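You operate a simulated robot arm through the tools that you are given. There is no shell and no other tool.

You are at the controls of a simulated robot arm. One attempt, no reset.

JOB
Put things in order on the packing table top. At the end: the teal drive (marked "NOTES") stands on top of the black charger; the white blue-collar bulb (marked "DAY") stands on top of the blue pad; the silver cup stands where the white blue-collar bulb stood; the orange glue stick (marked "PASTE") stands where the silver cup stood; the plain black cartridge stands where the orange glue stick stood; whatever was shut is shut again. Leave all else as you found it, and nothing knocked over.

It is judged by the outcome, as a careful person would: the job done as asked, and still so three seconds after it is handed in. It fails if anything else is knocked over, pushed out of place, dropped, spilled or broken.

ROBOT AND FRAMES
A 7-joint arm with a two-finger parallel gripper, fixed in place. Base frame: the origin is on the floor under the middle of its stand, x ahead of it, y to its left, z up; the work surface is at about z = 0.78. Readings come in m, rad, newtons and seconds.
With the tool pointing down near the work surface it reaches from about 0.3 to 0.7 m from the base axis. Its first joint turns from -1.152 to 1.152 rad. Payload 1.57 kg.
Tool frame: the origin (TCP) lies between the finger pads and is the grasp point; the fingertips stand 0.03 m ahead of it; z points along the fingers, y is the line along which they close. The gripper opens to 0.11 m. The fingers are 0.024 m wide and 0.012 m thick; the gripper's body (0.048 by 0.112 m) begins 0.078 m behind the TCP.
Orientation is that of the tool frame in the base frame, as a unit quaternion [w, x, y, z]. With the fingers straight down and closing along the base's y, the tool's x points along the base's -x, its y along +y and its z along -z.

CONTROLS
- The arm moves only by the tool arm_command. Its argument "increments" is one flat list of numbers, 7 for each row, row after row: the shift along the tool's x, y, z in m, then the turn, a rotation vector about the tool's x, y, z in rad, then the opening, from 0 (shut) to 1 (fully open). In form: [x, y, z, wx, wy, wz, gripper, x, y, z, wx, wy, wz, gripper, ...]. A call has 1 to 20 rows; each row is the pose to reach, as a shift and turn from the pose commanded when the call began, along the tool's axes at that moment. Rows are played at 5 a second. More than 0.05 m and 0.15 rad between two rows, or a gripper value outside its range, and nothing of the call is played. Where a pose cannot be reached the arm comes as near as it can. A force on the tool above 40 N (or 10 N above the force at the start of the call, whichever is more), or a blocked arm, ends the call early, and 0.2 s more pass. Each finger travels about 0.108 m/s and halts on what it meets, pressing with about 43 N; the grip force reading is that of the motor and also rises with nothing between the fingers. The clock runs only during rows and for 0.2 s after the last one: add rows that repeat a pose to give the fingers time. It gives the time, the measured TCP pose, the force on the tool (base axes), the opening and the grip force at its end, in the units of the frame above (readings bear some noise), with the torque about the TCP (base axes, N m) and any sound that the robot's microphone picked up.
- Cameras (640 x 400 px; columns grow to the right, rows downward): "scene" is fixed at [0.1692, -0.3944, 1.4092]; the picture's right is [0.76, -0.65, 0.00], its down [-0.44, -0.51, -0.74] and it looks along [0.49, 0.56, -0.67] (base axes); focal length 260 px, centre (320, 200). "wrist" rides on the gripper at [0.07, 0.016, -0.141] in the tool frame; the picture's right is [-0.23, 0.97, 0.00], its down [-0.86, -0.20, -0.48] and it looks along [-0.47, -0.11, 0.88] (tool axes); focal length 222 px, centre (320, 200). There is no depth. A picture from a camera that has moved, and an enlarged one, comes with that camera's place and axes in the base frame and with its lens. The place of the scene camera against the robot may be out by one fixed shift of up to 0.018 m in any direction.
- snapshot(camera): a new picture of that camera. The clock stands still meanwhile.
- close_up(camera, box): a new picture of the part [left, top, right, bottom] of that camera's present view, enlarged. The clock stands still meanwhile.
- job_done(): hands the job in; it is judged then, once.

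Nothing tells you positions but the pictures and the camera data. Unless the task says otherwise, let go and move clear before handing in.

The tools are called after "Request:" as a command line: name --argument value ..., lists and objects as JSON in quotes. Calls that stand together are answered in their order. arm_command: Moves the arm, as the interface text tells. Its arguments: {"type":"object","properties":{"increments":{"type":"array"}},"required":["increments"]} The other tools are called the same way: snapshot (camera) takes a picture; close_up (camera, box) takes an enlarged picture of a part of a camera's view; job_done () hands the job in.

At the start:

```text
time: 0.0
tool_pos: [0.3755, 0.1046, 1.0856]
tool_rot: [0.001, 0.0, 1.0, 0.0]
wrist_force: [0.0, 0.0, 0.4]
torque: [-0.01, -0.01, 0.03]
opening: 0.1098
finger_force: 0.1
```

scene: 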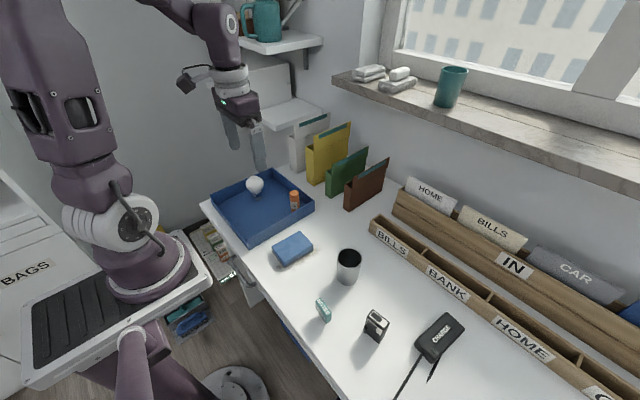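
wrist: 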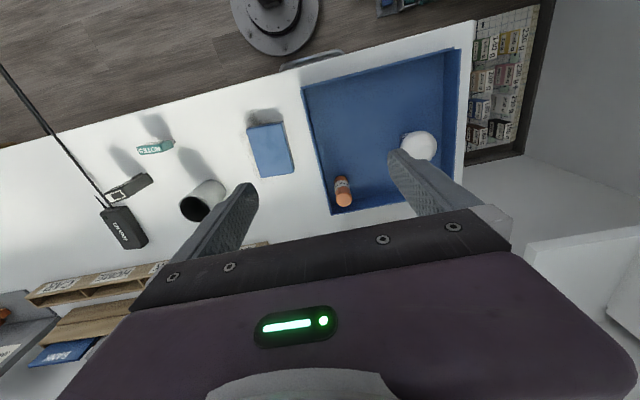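

I see a white table with a blue tray holding a white bulb and an orange stick, then a blue pad, a silver cup, a teal drive, a black cartridge and a black charger on the table top. I'll take enlarged views before planning any motion.

Request:
close_up --camera "scene" --box '[200, 150, 360, 250]'

Request:
close_up --camera "scene" --box '[300, 230, 480, 390]'

Request:
close_up --camera "wrist" --box '[80, 80, 320, 260]'

Request:
close_up --camera "wrist" --box '[280, 40, 520, 220]'

```text
4.00 times, centred on (280, 200) of scene
camera zoom: at [0.1692, -0.3944, 1.4092], right [0.76, -0.65, 0.0], down [-0.44, -0.51, -0.74], along [0.49, 0.56, -0.67], focal length 1039 px, centre (480, 200)
```

zoom: 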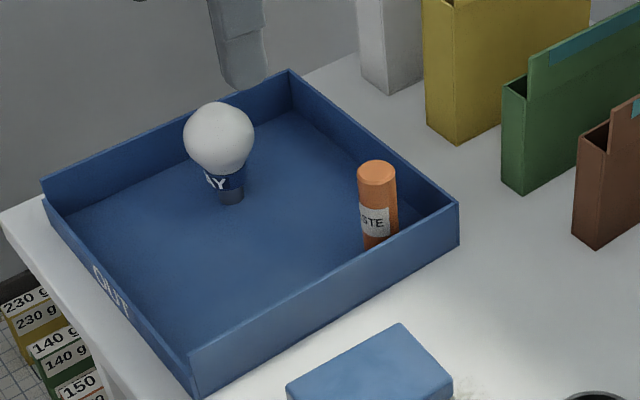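

```text
2.50 times, centred on (390, 310) of scene
camera zoom: at [0.1692, -0.3944, 1.4092], right [0.76, -0.65, 0.0], down [-0.44, -0.51, -0.74], along [0.49, 0.56, -0.67], focal length 649 px, centre (145, -75)
```

zoom: 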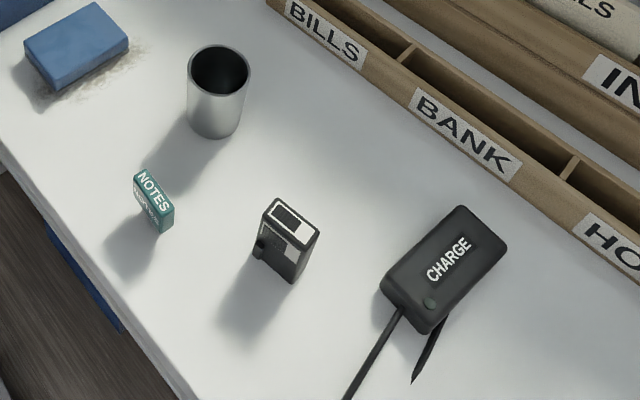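

```text
2.22 times, centred on (200, 170) of wrist
camera zoom: at [0.3056, 0.1213, 1.2278], right [0.23, 0.97, 0.0], down [0.86, -0.2, 0.48], along [0.47, -0.11, -0.88], focal length 494 px, centre (587, 267)
```

zoom: 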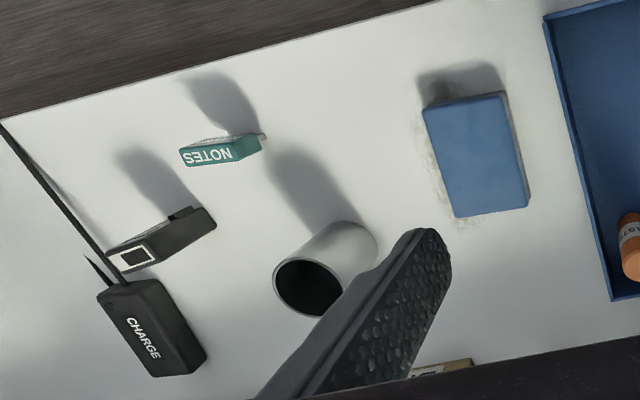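

```text
2.22 times, centred on (400, 130) of wrist
camera zoom: at [0.3056, 0.1213, 1.2278], right [0.23, 0.97, 0.0], down [0.86, -0.2, 0.48], along [0.47, -0.11, -0.88], focal length 494 px, centre (142, 356)
```

zoom: 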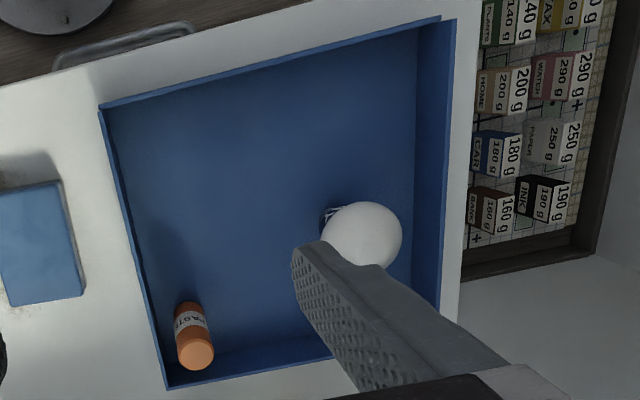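

The first views show where everything is roughly, so now I'll zoom tightly on each object for shape and orientation.

Request:
close_up --camera "scene" --box '[300, 285, 348, 330]'

Request:
close_up --camera "scene" --box '[350, 300, 402, 350]'

Request:
close_up --camera "scene" --box '[320, 235, 376, 295]'

Request:
close_up --camera "wrist" --box '[90, 120, 190, 250]'

Request:
close_up --camera "scene" --box '[400, 300, 500, 400]'

Request:
close_up --camera "scene" --box '[260, 220, 330, 275]'

```text
8.89 times, centred on (324, 308) of scene
camera zoom: at [0.1692, -0.3944, 1.4092], right [0.76, -0.65, 0.0], down [-0.44, -0.51, -0.74], along [0.49, 0.56, -0.67], focal length 2309 px, centre (284, -756)
```

zoom: 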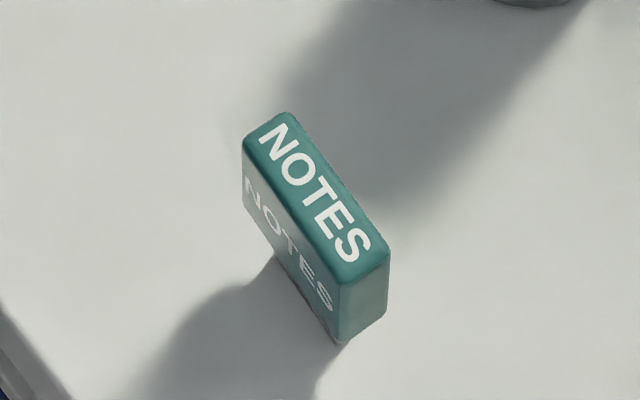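

```text
8.00 times, centred on (376, 325) of scene
camera zoom: at [0.1692, -0.3944, 1.4092], right [0.76, -0.65, 0.0], down [-0.44, -0.51, -0.74], along [0.49, 0.56, -0.67], focal length 2078 px, centre (-128, -800)
```

zoom: 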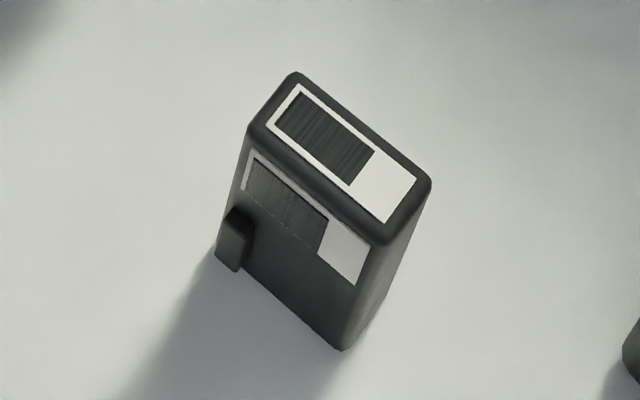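

```text
6.67 times, centred on (348, 265) of scene
camera zoom: at [0.1692, -0.3944, 1.4092], right [0.76, -0.65, 0.0], down [-0.44, -0.51, -0.74], along [0.49, 0.56, -0.67], focal length 1732 px, centre (133, -233)
```

zoom: 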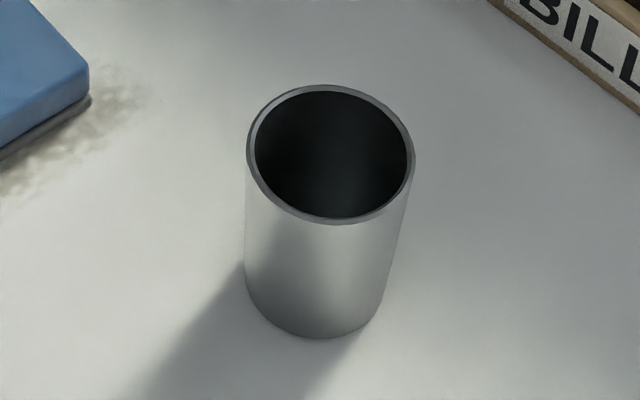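

```text
3.08 times, centred on (140, 185) of wrist
camera zoom: at [0.3056, 0.1213, 1.2278], right [0.23, 0.97, 0.0], down [0.86, -0.2, 0.48], along [0.47, -0.11, -0.88], focal length 684 px, centre (874, 246)
```

zoom: 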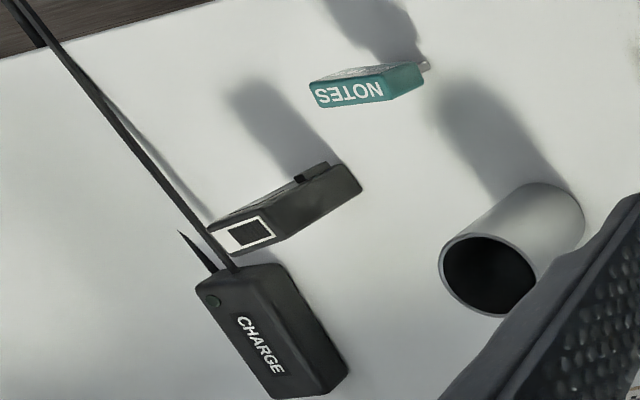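

```text
4.00 times, centred on (450, 350) of scene
camera zoom: at [0.1692, -0.3944, 1.4092], right [0.76, -0.65, 0.0], down [-0.44, -0.51, -0.74], along [0.49, 0.56, -0.67], focal length 1039 px, centre (-200, -400)
```

zoom: 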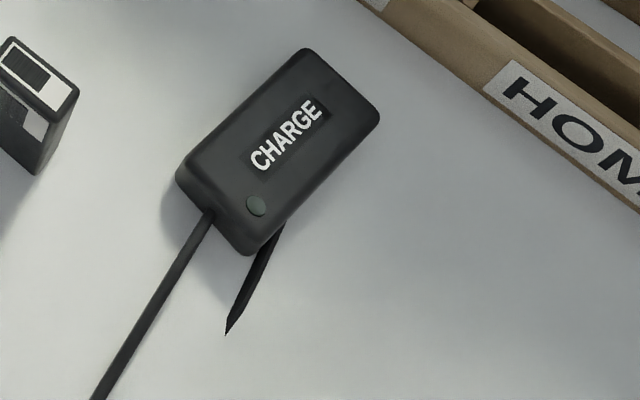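

```text
7.27 times, centred on (295, 248) of scene
camera zoom: at [0.1692, -0.3944, 1.4092], right [0.76, -0.65, 0.0], down [-0.44, -0.51, -0.74], along [0.49, 0.56, -0.67], focal length 1889 px, centre (502, -146)
```

zoom: 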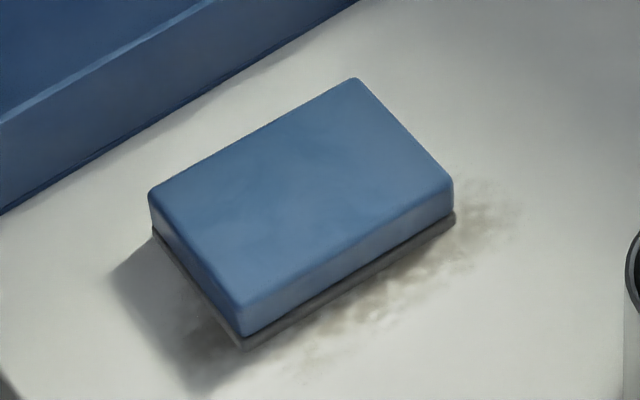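

Positions estimated from the two cameras differ by a few centimetres, so I need finer measurements. I'll take tight wrist close-ups of the drive, glue stick and bulb to pin down pixel positions.

Request:
close_up --camera "wrist" --box '[132, 135, 180, 165]'

Request:
close_up --camera "wrist" --box '[320, 165, 368, 215]'

Request:
close_up --camera "wrist" --box '[90, 165, 170, 255]'

```text
13.33 times, centred on (156, 150) of wrist
camera zoom: at [0.3056, 0.1213, 1.2278], right [0.23, 0.97, 0.0], down [0.86, -0.2, 0.48], along [0.47, -0.11, -0.88], focal length 2962 px, centre (2507, 867)
```

zoom: 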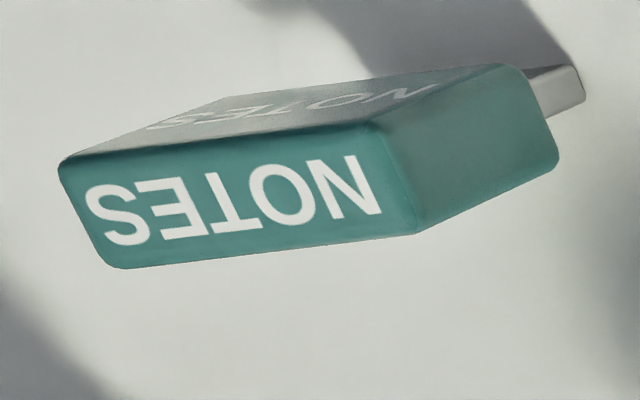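

```text
8.00 times, centred on (344, 190) of wrist
camera zoom: at [0.3056, 0.1213, 1.2278], right [0.23, 0.97, 0.0], down [0.86, -0.2, 0.48], along [0.47, -0.11, -0.88], focal length 1777 px, centre (128, 280)
```

zoom: 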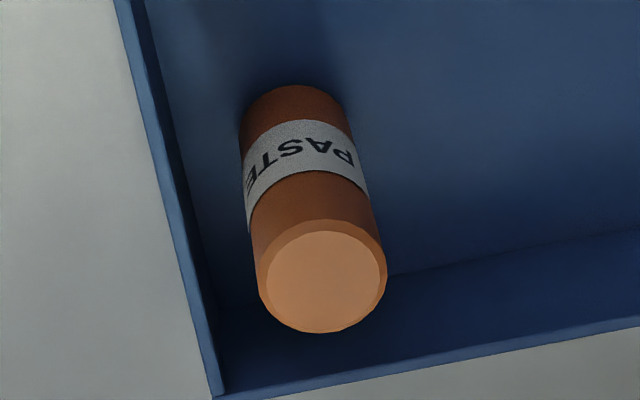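

```text
4.44 times, centred on (130, 210) of wrist
camera zoom: at [0.3056, 0.1213, 1.2278], right [0.23, 0.97, 0.0], down [0.86, -0.2, 0.48], along [0.47, -0.11, -0.88], focal length 987 px, centre (1164, 156)
```

zoom: 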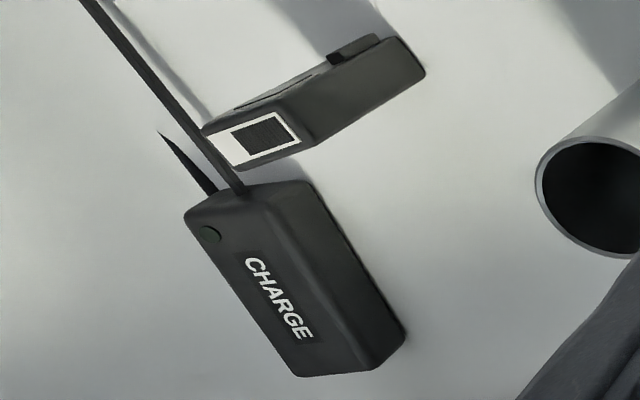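

The teal drive may be standing on its connector, so I'll look closer at its foot and at the charger and pencil-like spike.

Request:
close_up --camera "scene" --box '[314, 306, 334, 326]'

Request:
close_up --camera "wrist" --box '[162, 134, 182, 150]'

Request:
close_up --camera "scene" --box '[400, 340, 450, 390]'

Request:
close_up --camera "scene" --box '[235, 165, 275, 205]'

```text
16.00 times, centred on (324, 316) of scene
camera zoom: at [0.1692, -0.3944, 1.4092], right [0.76, -0.65, 0.0], down [-0.44, -0.51, -0.74], along [0.49, 0.56, -0.67], focal length 4156 px, centre (256, -1656)
```

zoom: 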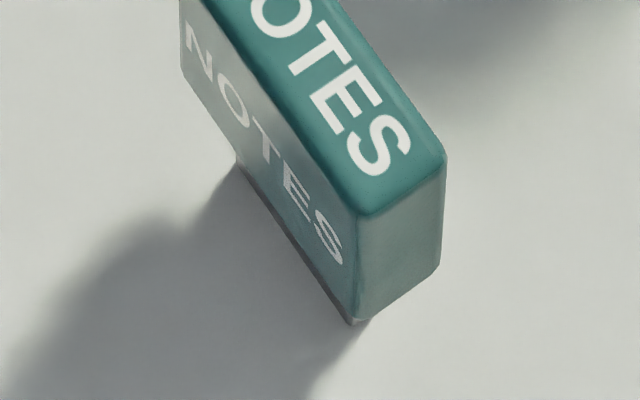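

```text
16.00 times, centred on (172, 142) of wrist
camera zoom: at [0.3056, 0.1213, 1.2278], right [0.23, 0.97, 0.0], down [0.86, -0.2, 0.48], along [0.47, -0.11, -0.88], focal length 3554 px, centre (2688, 1128)
```

zoom: 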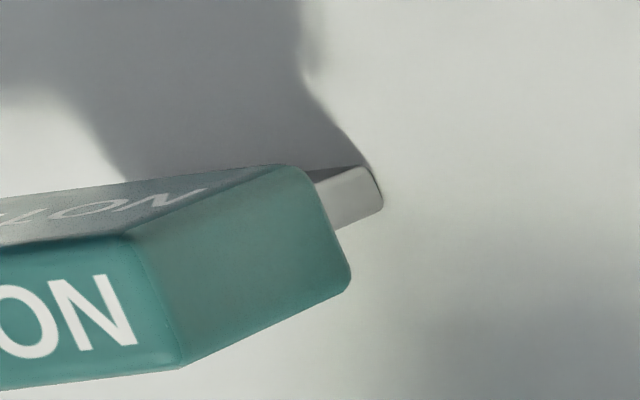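

```text
8.00 times, centred on (425, 365) of scene
camera zoom: at [0.1692, -0.3944, 1.4092], right [0.76, -0.65, 0.0], down [-0.44, -0.51, -0.74], along [0.49, 0.56, -0.67], focal length 2078 px, centre (-520, -1120)
```

zoom: 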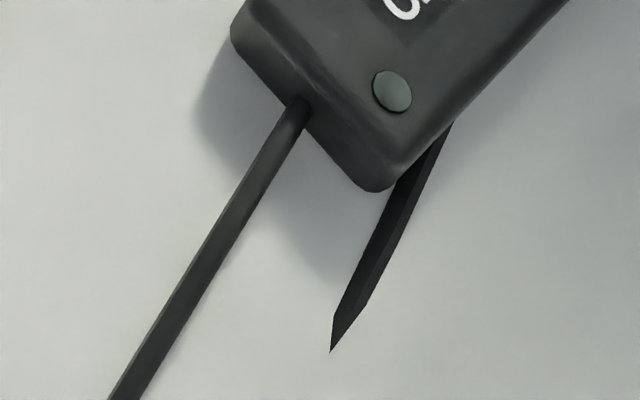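

```text
10.00 times, centred on (255, 185) of scene
camera zoom: at [0.1692, -0.3944, 1.4092], right [0.76, -0.65, 0.0], down [-0.44, -0.51, -0.74], along [0.49, 0.56, -0.67], focal length 2597 px, centre (970, 350)
```

zoom: 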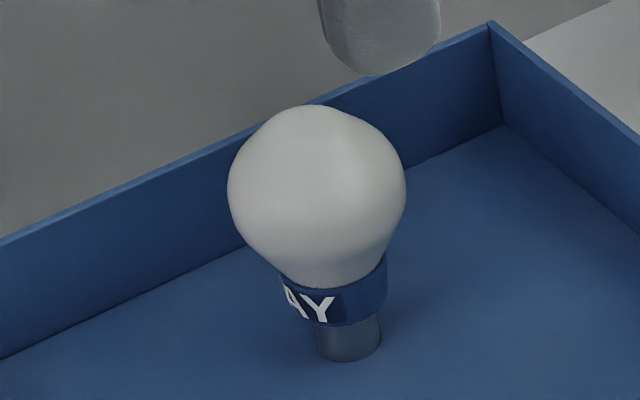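

The drive stands on a metal connector foot, and the charger top is flat with a button at its near end. I'll start with the bulb: hover above its estimated spot, about (0.445, 0.266), and refine with the wrist camera.

Request:
arm_command --increments '[-0.014, 0.032, 0.01, 0, 0, 0, 1, -0.028, 0.064, 0.02, 0, 0, 0, 1, -0.042, 0.096, 0.03, 0, 0, 0, 1, -0.056, 0.128, 0.04, 0, 0, 0, 1, -0.07, 0.161, 0.05, 0, 0, 0, 1, -0.07, 0.161, 0.05, 0, 0, 0, 1]'

Request:
snapshot --camera "wrist"

Request:
snapshot --camera "scene"

```text
time: 1.4
tool_pos: [0.4467, 0.2656, 1.0366]
tool_rot: [0.0, 0.0, 1.0, 0.0]
wrist_force: [0.2, -0.6, 0.2]
torque: [-0.01, 0.03, 0.0]
opening: 0.11
finger_force: 0.1
```

```text
taken
camera wrist: at [0.3765, 0.282, 1.1786], right [0.23, 0.97, 0.0], down [0.86, -0.2, 0.48], along [0.47, -0.11, -0.88], focal length 222 px, centre (320, 200)
```

wrist: 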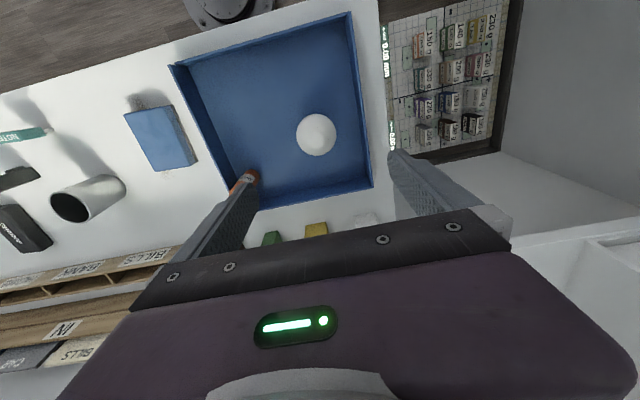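

```text
taken
```

scene: 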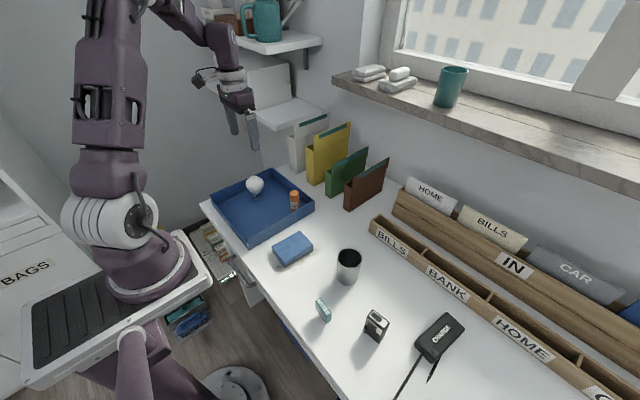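

The bulb is nearly centred under the gripper. I'll zoom in to get its exact centre and foot.

Request:
close_up --camera "wrist" --box '[280, 105, 352, 165]'

Request:
close_up --camera "wrist" --box '[160, 0, 400, 220]'

Request:
close_up --camera "wrist" --box '[110, 80, 210, 180]'

```text
6.67 times, centred on (316, 135) of wrist
camera zoom: at [0.3765, 0.282, 1.1786], right [0.23, 0.97, 0.0], down [0.86, -0.2, 0.48], along [0.47, -0.11, -0.88], focal length 1481 px, centre (347, 633)
```

zoom: 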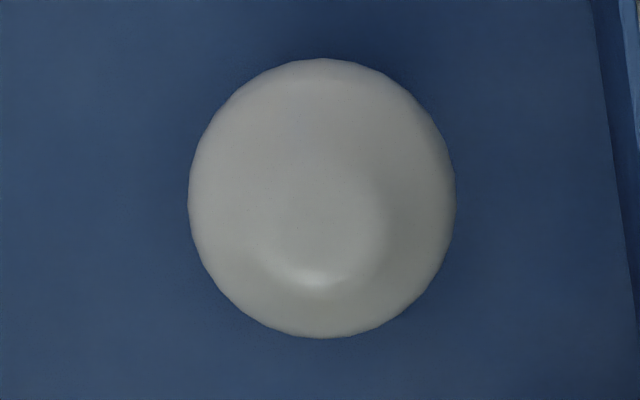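

```text
1.82 times, centred on (280, 110) of wrist
camera zoom: at [0.3765, 0.282, 1.1786], right [0.23, 0.97, 0.0], down [0.86, -0.2, 0.48], along [0.47, -0.11, -0.88], focal length 404 px, centre (393, 364)
```

zoom: 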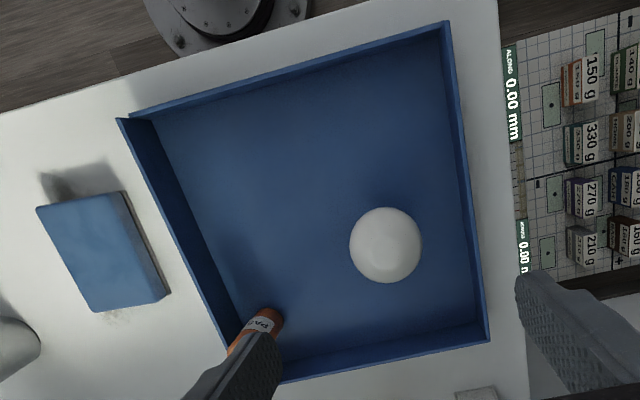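

```text
4.00 times, centred on (160, 130) of wrist
camera zoom: at [0.3765, 0.282, 1.1786], right [0.23, 0.97, 0.0], down [0.86, -0.2, 0.48], along [0.47, -0.11, -0.88], focal length 888 px, centre (960, 480)
```

zoom: 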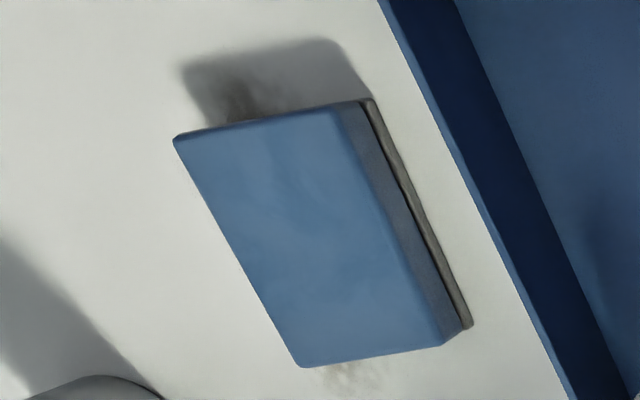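

The bulb's globe centre comes out at about (0.445, 0.260), roughly 59 mm wide. I'll correct the offset, descend to just above it and check again.

Request:
arm_command --increments '[0.0015, -0.0056, 0.03, 0, 0, 0, 1, 0.0015, -0.0056, 0.06, 0, 0, 0, 1, 0.0015, -0.0056, 0.085, 0, 0, 0, 1, 0.0015, -0.0056, 0.085, 0, 0, 0, 1]'

Request:
snapshot --camera "wrist"

Request:
close_up --camera "scene" --box '[190, 120, 320, 220]'

```text
time: 2.4
tool_pos: [0.4439, 0.2593, 0.9497]
tool_rot: [0.0, 0.001, 1.0, 0.0]
wrist_force: [0.2, 0.1, 0.8]
torque: [-0.01, 0.0, 0.01]
opening: 0.1099
finger_force: 0.0
```

```text
taken
camera wrist: at [0.3746, 0.2776, 1.0927], right [0.23, 0.97, 0.0], down [0.86, -0.2, 0.48], along [0.47, -0.11, -0.88], focal length 222 px, centre (320, 200)
```

wrist: 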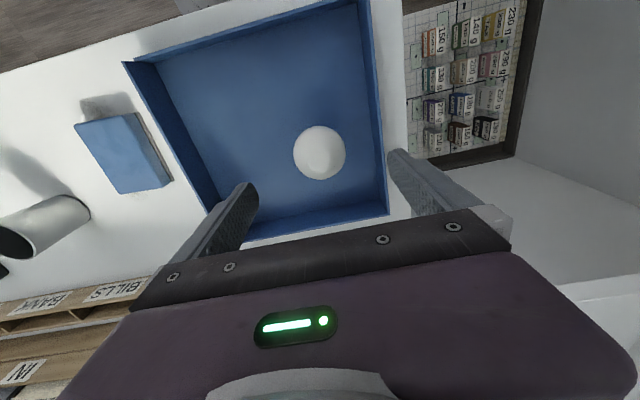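

```text
4.00 times, centred on (255, 170) of scene
camera zoom: at [0.1692, -0.3944, 1.4092], right [0.76, -0.65, 0.0], down [-0.44, -0.51, -0.74], along [0.49, 0.56, -0.67], focal length 1039 px, centre (580, 320)
```

zoom: 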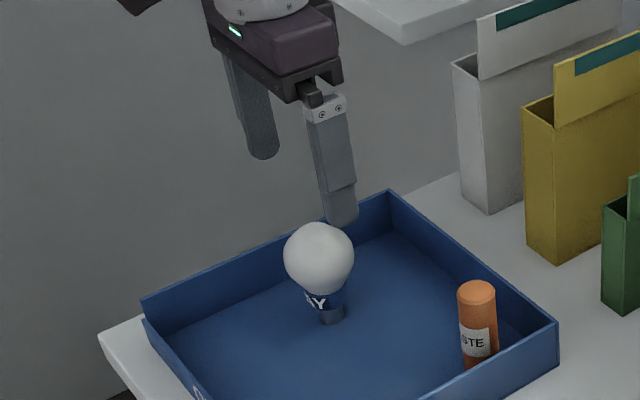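

The bulb sits at column 320 and row 153, exactly where it should be for a straight descent. I'll lower to the globe's equator.

Request:
arm_command --increments '[0, 0, 0.025, 0, 0, 0, 1, 0, 0, 0.05, 0, 0, 0, 1, 0, 0, 0.075, 0, 0, 0, 1, 0, 0, 0.1, 0, 0, 0, 1, 0, 0, 0.1, 0, 0, 0, 1]'

Request:
snapshot --camera "wrist"

Request:
close_up --camera "scene" --box '[190, 120, 320, 220]'

```text
time: 3.6
tool_pos: [0.4438, 0.2606, 0.8508]
tool_rot: [-0.001, 0.0, 1.0, 0.0]
wrist_force: [-0.2, 0.1, 0.1]
torque: [0.02, 0.02, 0.0]
opening: 0.1101
finger_force: 0.0
```

```text
taken
camera wrist: at [0.3747, 0.2768, 0.9925], right [0.23, 0.97, 0.0], down [0.86, -0.2, 0.48], along [0.47, -0.11, -0.88], focal length 222 px, centre (320, 200)
```

wrist: 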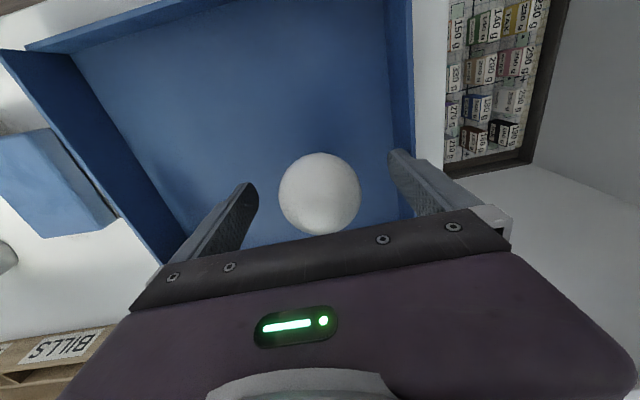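

```text
4.00 times, centred on (255, 170) of scene
camera zoom: at [0.1692, -0.3944, 1.4092], right [0.76, -0.65, 0.0], down [-0.44, -0.51, -0.74], along [0.49, 0.56, -0.67], focal length 1039 px, centre (580, 320)
```

zoom: 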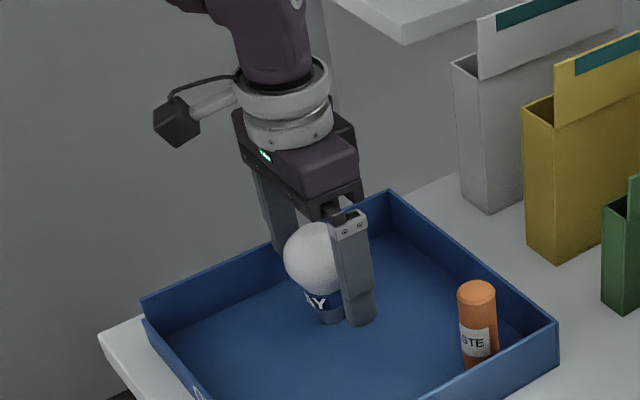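

The globe is centred between the fingers at (320, 194), which matches the TCP. I'll close gently onto it.

Request:
arm_command --increments '[0, 0, 0, 0, 0, 0, 0.7, 0, 0, 0, 0, 0, 0, 0.55, 0, 0, 0, 0, 0, 0, 0.5, 0, 0, 0, 0, 0, 0, 0.48, 0, 0, 0, 0, 0, 0, 0.48]'

Request:
snapshot --camera "wrist"

```text
time: 4.8
tool_pos: [0.4456, 0.2603, 0.8507]
tool_rot: [0.0, 0.0, 1.0, 0.0]
wrist_force: [-0.2, 0.3, -0.4]
torque: [0.0, -0.02, 0.05]
opening: 0.056
finger_force: 43.5
```

```text
taken
camera wrist: at [0.3747, 0.2768, 0.9927], right [0.23, 0.97, 0.0], down [0.86, -0.2, 0.48], along [0.47, -0.11, -0.88], focal length 222 px, centre (320, 200)
```

wrist: 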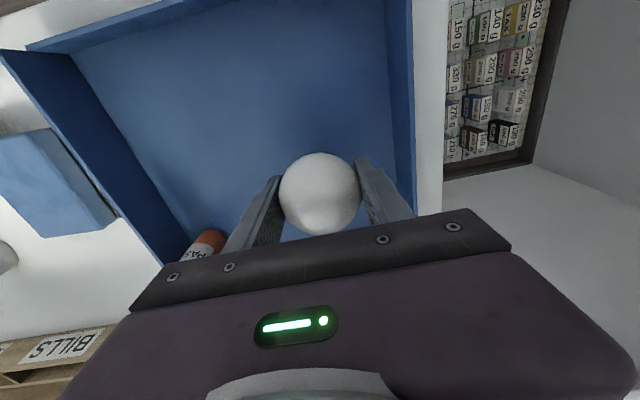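

The bulb is held firmly. I'll lift it clear and carry it towards the pad, whose centre two views agree is about (0.401, 0.002).

Request:
arm_command --increments '[0, 0, -0.02, 0, 0, 0, 0.48, 0, 0, -0.05, 0, 0, 0, 0.48, 0, 0, -0.085, 0, 0, 0, 0.48, 0, 0, -0.12, 0, 0, 0, 0.48, 0.006, -0.037, -0.12, 0, 0, 0, 0.48, 0.012, -0.074, -0.12, 0, 0, 0, 0.48, 0.018, -0.111, -0.12, 0, 0, 0, 0.48, 0.024, -0.148, -0.12, 0, 0, 0, 0.48, 0.031, -0.185, -0.12, 0, 0, 0, 0.48, 0.037, -0.222, -0.12, 0, 0, 0, 0.48, 0.043, -0.258, -0.12, 0, 0, 0, 0.48, 0.043, -0.258, -0.12, 0, 0, 0, 0.48]'

Request:
snapshot --camera "wrist"

Request:
close_up --camera "scene" --box '[230, 130, 390, 290]'

```text
time: 7.4
tool_pos: [0.4022, 0.0006, 0.9717]
tool_rot: [0.001, -0.001, 1.0, 0.0]
wrist_force: [-0.9, -0.2, -0.2]
torque: [-0.03, 0.0, -0.01]
opening: 0.0527
finger_force: 0.1
```

```text
taken
camera wrist: at [0.3323, 0.0182, 1.1131], right [0.23, 0.97, 0.0], down [0.86, -0.2, 0.48], along [0.47, -0.11, -0.88], focal length 222 px, centre (320, 200)
```

wrist: 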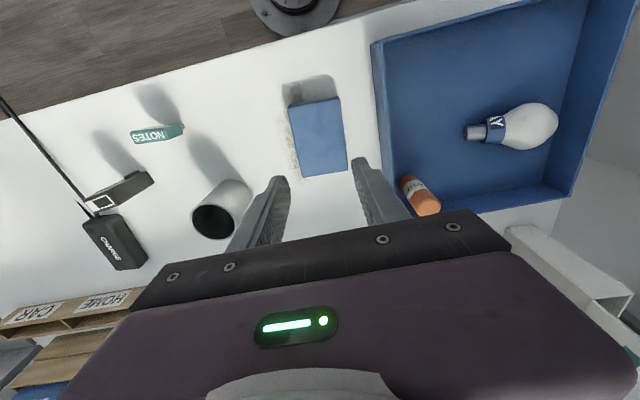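

```text
2.50 times, centred on (310, 210) of scene
camera zoom: at [0.1691, -0.3945, 1.4092], right [0.76, -0.65, 0.0], down [-0.44, -0.51, -0.74], along [0.49, 0.56, -0.67], focal length 649 px, centre (345, 175)
```

zoom: 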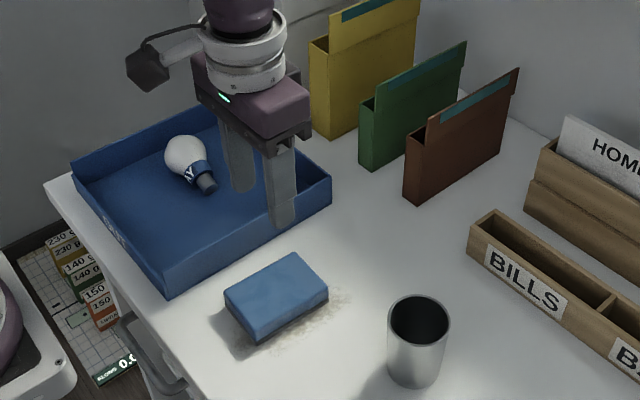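

The bulb slipped out of the grip: the fingers closed to 52.7 mm with nothing between them, and the bulb is now lying on its side in the tray near its old spot. I'll go back above it with the gripper open and look closely before deciding how to stand it up again.

Request:
arm_command --increments '[0, 0, -0.02, 0, 0, 0, 0.48, -0.007, 0.037, -0.04, 0, 0, 0, 0.6, -0.014, 0.074, -0.05, 0, 0, 0, 0.8, -0.021, 0.111, -0.05, 0, 0, 0, 1, -0.028, 0.148, -0.05, 0, 0, 0, 1, -0.036, 0.185, -0.05, 0, 0, 0, 1, -0.043, 0.222, -0.05, 0, 0, 0, 1, -0.043, 0.222, -0.05, 0, 0, 0, 1]'

Request:
snapshot --camera "wrist"

Request:
close_up --camera "scene" --box '[225, 155, 305, 215]'

```text
time: 9.2
tool_pos: [0.442, 0.2236, 1.0202]
tool_rot: [0.0, 0.0, 1.0, 0.0]
wrist_force: [0.0, -0.6, -0.9]
torque: [0.0, 0.0, -0.03]
opening: 0.11
finger_force: 0.0
```

```text
taken
camera wrist: at [0.3727, 0.2406, 1.1627], right [0.23, 0.97, 0.0], down [0.86, -0.2, 0.48], along [0.47, -0.11, -0.88], focal length 222 px, centre (320, 200)
```

wrist: 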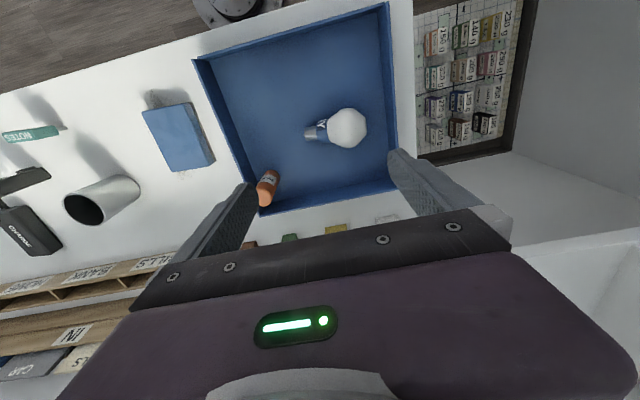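

```text
6.67 times, centred on (265, 185) of scene
camera zoom: at [0.1692, -0.3944, 1.4092], right [0.76, -0.65, 0.0], down [-0.44, -0.51, -0.74], along [0.49, 0.56, -0.67], focal length 1732 px, centre (687, 300)
```

zoom: 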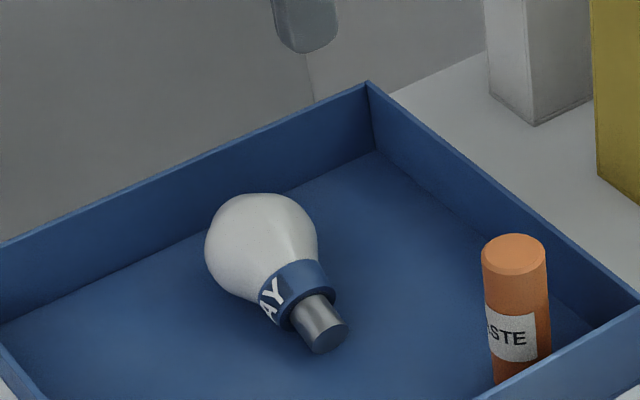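

The bulb is lying with its metal base pointing about -y. I'll zoom in to measure its axis and sizes.

Request:
close_up --camera "wrist" --box '[295, 100, 375, 155]'

Request:
close_up --camera "wrist" --box '[180, 0, 420, 220]'

```text
7.27 times, centred on (335, 128) of wrist
camera zoom: at [0.3727, 0.2406, 1.1627], right [0.23, 0.97, 0.0], down [0.86, -0.2, 0.48], along [0.47, -0.11, -0.88], focal length 1615 px, centre (211, 727)
```

zoom: 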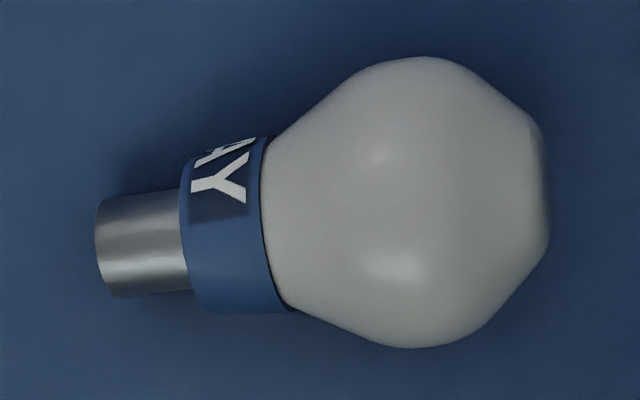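

```text
1.82 times, centred on (300, 110) of wrist
camera zoom: at [0.3727, 0.2406, 1.1627], right [0.23, 0.97, 0.0], down [0.86, -0.2, 0.48], along [0.47, -0.11, -0.88], focal length 404 px, centre (356, 364)
```

zoom: 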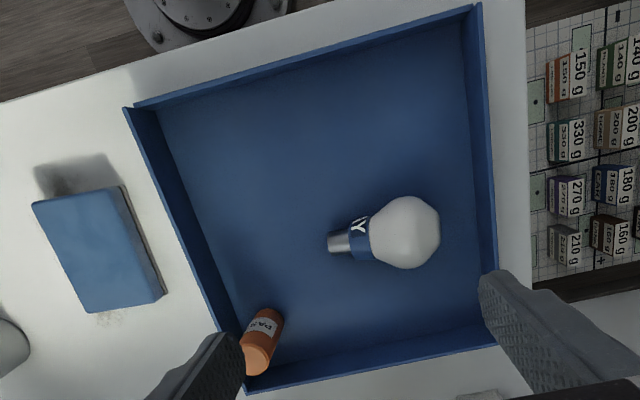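

The bulb's globe is a double cone, so squeezing its ridge is unstable and it rolled out of the pads. The better grip is the cylindrical blue collar, centred at about (0.446, 0.227, 0.80), with the tool yawed 90°; I can then tilt the bulb upright. First I'll check that the arm can reach the yawed pose.

Request:
arm_command --increments '[0, 0, 0, 0, 0, 0.1468, 1, 0, 0, 0, 0, 0, 0.2935, 1, 0, 0, 0, 0, 0, 0.4403, 1, 0, 0, 0, 0, 0, 0.5871, 1, 0, 0, 0, 0, 0, 0.7338, 1, 0, 0, 0, 0, 0, 0.8806, 1, 0, 0, 0, 0, 0, 1.0273, 1, 0, 0, 0, 0, 0, 1.1741, 1, 0, 0, 0, 0, 0, 1.3209, 1, 0, 0, 0, 0, 0, 1.4676, 1, 0, 0, 0, 0, 0, 1.6144, 1, 0, 0, 0, 0, 0, 1.6144, 1]'

Request:
snapshot --camera "wrist"

Request:
snapshot --camera "scene"

```text
time: 11.8
tool_pos: [0.4446, 0.224, 1.0201]
tool_rot: [-0.001, 0.723, 0.691, 0.0]
wrist_force: [0.4, 0.2, 0.2]
torque: [-0.05, 0.0, 0.02]
opening: 0.1101
finger_force: 0.1
```

```text
taken
camera wrist: at [0.4634, 0.2933, 1.1627], right [0.96, -0.27, 0.0], down [-0.24, -0.85, 0.48], along [-0.13, -0.46, -0.88], focal length 222 px, centre (320, 200)
```

wrist: 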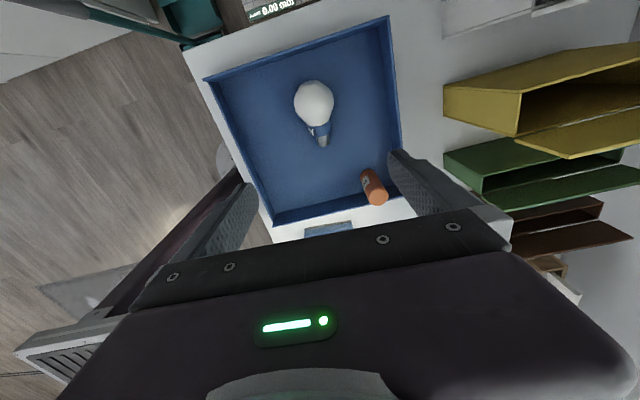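

```text
taken
```

scene: 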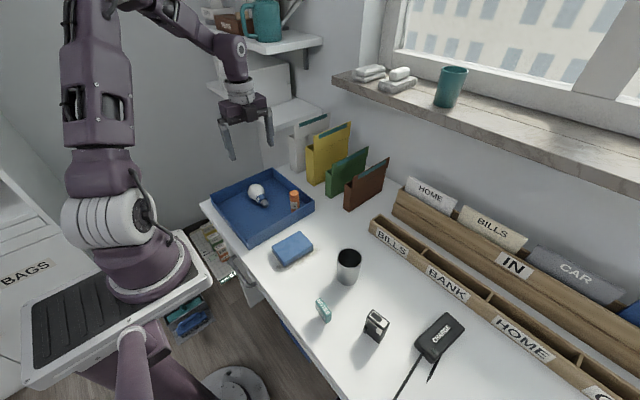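

The yaw works. Next I'll test the tilted placing pose, 54° towards +y, empty and well above the pad.

Request:
arm_command --increments '[-0.04, -0.0056, 0.0, 0, 0, 0, 1, -0.08, -0.0111, 0.0, 0, 0, 0, 1, -0.12, -0.0167, 0.0, 0, 0, 0, 1, -0.16, -0.0222, 0.0, 0, 0, 0, 1, -0.2, -0.028, 0.0, 0, 0, 0, 1, -0.2383, -0.0333, 0.02, 0, 0, 0, 1, -0.2383, -0.0333, 0.03, 0, 0.136, 0, 1, -0.2383, -0.0333, 0.04, 0, 0.272, 0, 1, -0.2383, -0.0333, 0.05, 0, 0.408, 0, 1, -0.2383, -0.0333, 0.05, 0, 0.544, 0, 1, -0.2383, -0.0333, 0.05, 0, 0.68, 0, 1, -0.2383, -0.0333, 0.05, 0, 0.816, 0, 1, -0.2383, -0.0333, 0.05, 0, 0.95, 0, 1, -0.2383, -0.0333, 0.05, 0, 0.95, 0, 1]'

Request:
snapshot --camera "wrist"

Request:
snapshot --camera "scene"

```text
time: 14.8
tool_pos: [0.4012, -0.0117, 0.9703]
tool_rot: [-0.318, 0.641, 0.615, 0.331]
wrist_force: [0.3, -1.2, 0.2]
torque: [-0.01, -0.03, 0.02]
opening: 0.1096
finger_force: 0.1
```

```text
taken
camera wrist: at [0.4136, -0.0874, 1.11], right [0.97, -0.17, -0.18], down [-0.24, -0.88, -0.42], along [-0.09, 0.45, -0.89], focal length 222 px, centre (320, 200)
```

wrist: 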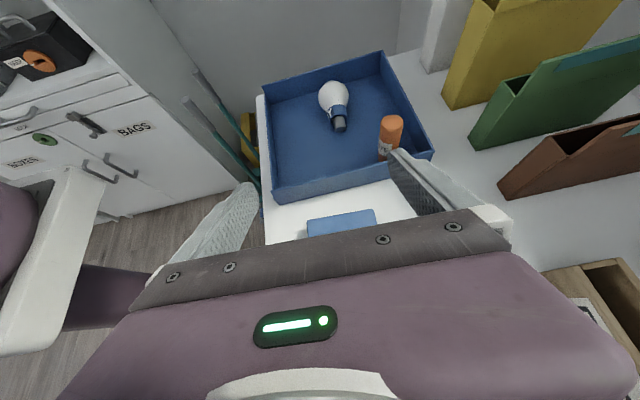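

```text
taken
```

scene: 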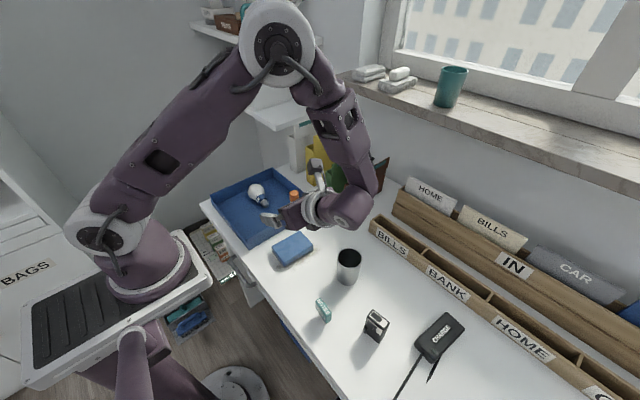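

The tilted pose is reachable with good clearance. Now I'll return over the bulb with a -20° tilt, leaning over the globe and aiming at the collar.

Request:
arm_command --increments '[0.0116, 0.0035, 0.0264, 0, -0.1299, 0, 1, 0.0232, 0.0071, 0.0528, 0, -0.2598, 0, 1, 0.0348, 0.0106, 0.0792, 0, -0.3897, 0, 1, 0.0464, 0.0142, 0.1056, 0, -0.5196, 0, 1, 0.058, 0.0177, 0.132, 0, -0.6495, 0, 1, 0.0695, 0.0212, 0.1583, 0, -0.7794, 0, 1, 0.0811, 0.0248, 0.1847, 0, -0.9093, 0, 1, 0.0927, 0.0283, 0.2111, 0, -1.0392, 0, 1, 0.1043, 0.0319, 0.2375, 0, -1.1691, 0, 1, 0.1159, 0.0354, 0.2639, 0, -1.299, 0, 1, 0.1159, 0.0354, 0.2639, 0, -1.299, 0, 1]'

Request:
snapshot --camera "wrist"

Request:
close_up --camera "scene" --box '[190, 120, 320, 220]'

```text
time: 17.2
tool_pos: [0.4475, 0.2677, 0.9118]
tool_rot: [0.121, 0.711, 0.681, -0.126]
wrist_force: [-0.1, -0.1, 0.4]
torque: [-0.02, 0.01, -0.01]
opening: 0.1103
finger_force: 0.0
```

```text
taken
camera wrist: at [0.4683, 0.3815, 1.0208], right [0.96, -0.25, 0.08], down [-0.23, -0.63, 0.74], along [-0.14, -0.73, -0.66], focal length 222 px, centre (320, 200)
```

wrist: 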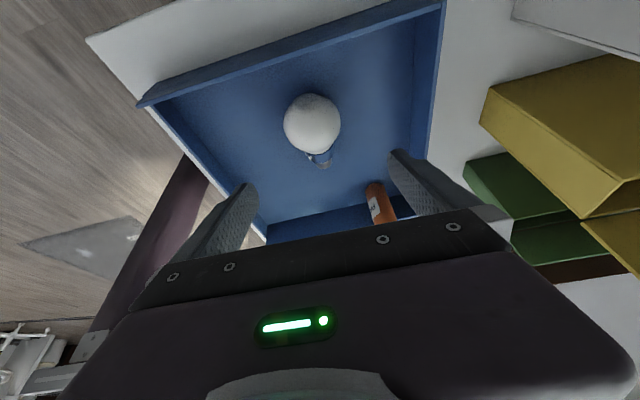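

```text
4.00 times, centred on (255, 170) of scene
camera zoom: at [0.1692, -0.3944, 1.4092], right [0.76, -0.65, 0.0], down [-0.44, -0.51, -0.74], along [0.49, 0.56, -0.67], focal length 1039 px, centre (580, 320)
```

zoom: 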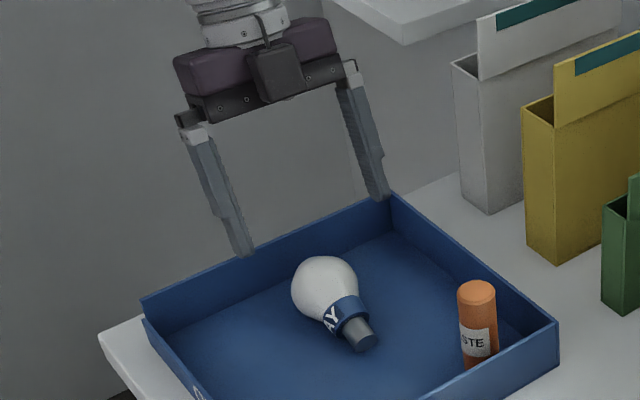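

The gripper straddles the lying bulb. I'll zoom to check the alignment of collar and axis against the grip line.

Request:
close_up --camera "wrist" --box '[272, 85, 368, 175]'

```text
4.44 times, centred on (320, 130) of wrist
camera zoom: at [0.4683, 0.3815, 1.0208], right [0.96, -0.25, 0.08], down [-0.23, -0.63, 0.74], along [-0.14, -0.73, -0.66], focal length 987 px, centre (320, 511)
```

zoom: 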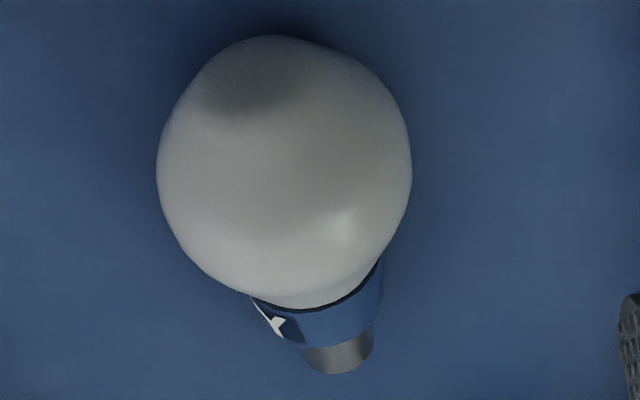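

Alignment is good: the collar sits where predicted and the bulb's axis lines up with the tool. I'll descend along the tool axis, slowing near the floor.

Request:
arm_command --increments '[0, 0, 0.025, 0, 0, 0, 1, 0, 0, 0.05, 0, 0, 0, 1, 0, 0, 0.075, 0, 0, 0, 1, 0, 0, 0.09, 0, 0, 0, 1, 0, 0, 0.094, 0, 0, 0, 1, 0, 0, 0.094, 0, 0, 0, 1]'

Request:
snapshot --camera "wrist"

Request:
close_up --camera "scene" --box '[220, 140, 300, 210]'

```text
time: 18.6
tool_pos: [0.4476, 0.2368, 0.8229]
tool_rot: [0.12, 0.712, 0.681, -0.126]
wrist_force: [0.3, 1.1, 0.2]
torque: [0.0, -0.02, -0.03]
opening: 0.11
finger_force: 0.0
```

```text
taken
camera wrist: at [0.4683, 0.3493, 0.9328], right [0.96, -0.26, 0.08], down [-0.23, -0.63, 0.74], along [-0.14, -0.73, -0.67], focal length 222 px, centre (320, 200)
```

wrist: 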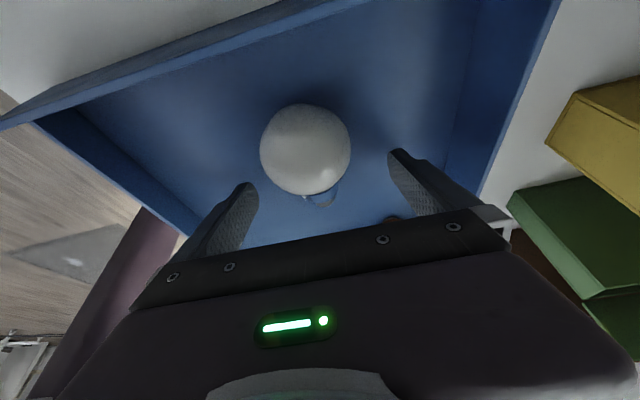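

```text
5.71 times, centred on (260, 175) of scene
camera zoom: at [0.1692, -0.3944, 1.4092], right [0.76, -0.65, 0.0], down [-0.44, -0.51, -0.74], along [0.49, 0.56, -0.67], focal length 1484 px, centre (663, 343)
```

zoom: 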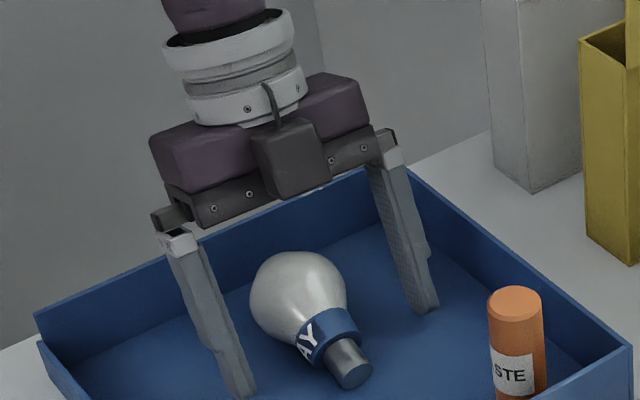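

The fingers are around the collar area. I'll zoom the wrist view to confirm where the collar lies relative to the pads.

Request:
close_up --camera "wrist" --box '[230, 90, 420, 230]'

Request:
close_up --camera "scene" --box '[252, 175, 292, 205]'

```text
2.86 times, centred on (325, 160) of wrist
camera zoom: at [0.4683, 0.3493, 0.9328], right [0.96, -0.26, 0.08], down [-0.23, -0.63, 0.74], along [-0.14, -0.73, -0.67], focal length 635 px, centre (306, 314)
```

zoom: 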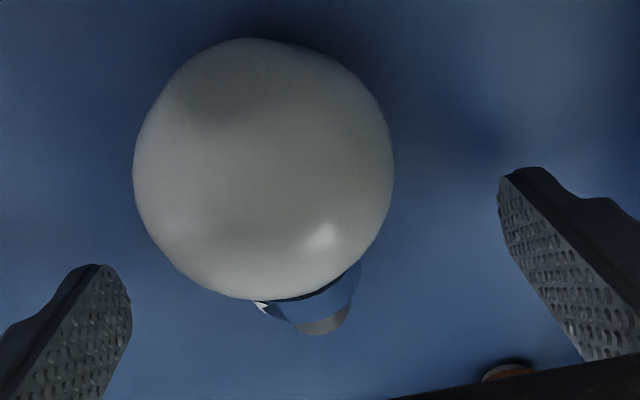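

```text
13.33 times, centred on (272, 190) of scene
camera zoom: at [0.1692, -0.3944, 1.4092], right [0.76, -0.65, 0.0], down [-0.44, -0.51, -0.74], along [0.49, 0.56, -0.67], focal length 3463 px, centre (960, 333)
```

zoom: 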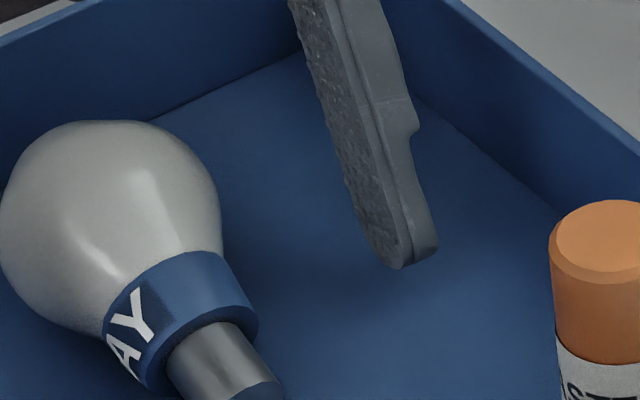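

The pads line up with the collar, slightly towards the base side, which keeps them off the flaring globe. I'll go down 4 mm more and close on the collar.

Request:
arm_command --increments '[0, 0, 0.002, 0, 0, 0, 1, 0, 0, 0.004, 0, 0, 0, 1, 0, 0, 0.004, 0, 0, 0, 0.8, 0, 0, 0.004, 0, 0, 0, 0.6, 0, 0, 0.004, 0, 0, 0, 0.45, 0, 0, 0.004, 0, 0, 0, 0.3, 0, 0, 0.004, 0, 0, 0, 0.15, 0, 0, 0.004, 0, 0, 0, 0.0, 0, 0, 0.004, 0, 0, 0, 0.0]'

Request:
snapshot --camera "wrist"

Request:
close_up --camera "scene" --box '[230, 150, 294, 206]'

```text
time: 20.6
tool_pos: [0.4468, 0.2347, 0.8187]
tool_rot: [0.12, 0.711, 0.681, -0.126]
wrist_force: [-0.3, -0.2, 2.5]
torque: [0.08, -0.04, -0.01]
opening: 0.0299
finger_force: 39.6
```

```text
taken
camera wrist: at [0.4682, 0.348, 0.9295], right [0.96, -0.26, 0.08], down [-0.23, -0.63, 0.74], along [-0.14, -0.73, -0.67], focal length 222 px, centre (320, 200)
```

wrist: 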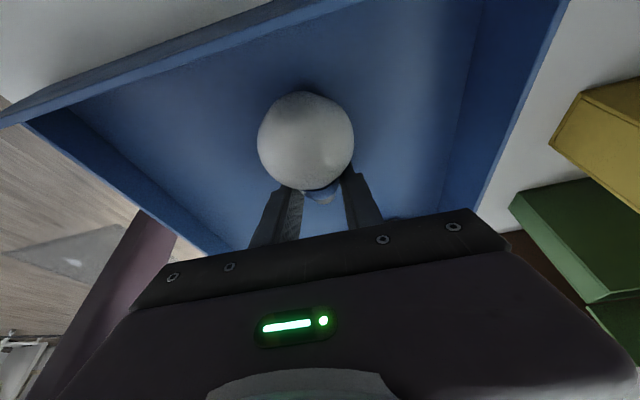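

```text
7.14 times, centred on (262, 178) of scene
camera zoom: at [0.1691, -0.3945, 1.4092], right [0.76, -0.65, 0.0], down [-0.44, -0.51, -0.74], along [0.49, 0.56, -0.67], focal length 1855 px, centre (734, 357)
```

zoom: 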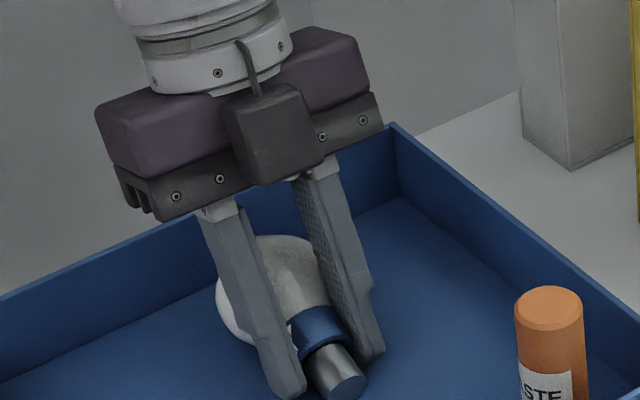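

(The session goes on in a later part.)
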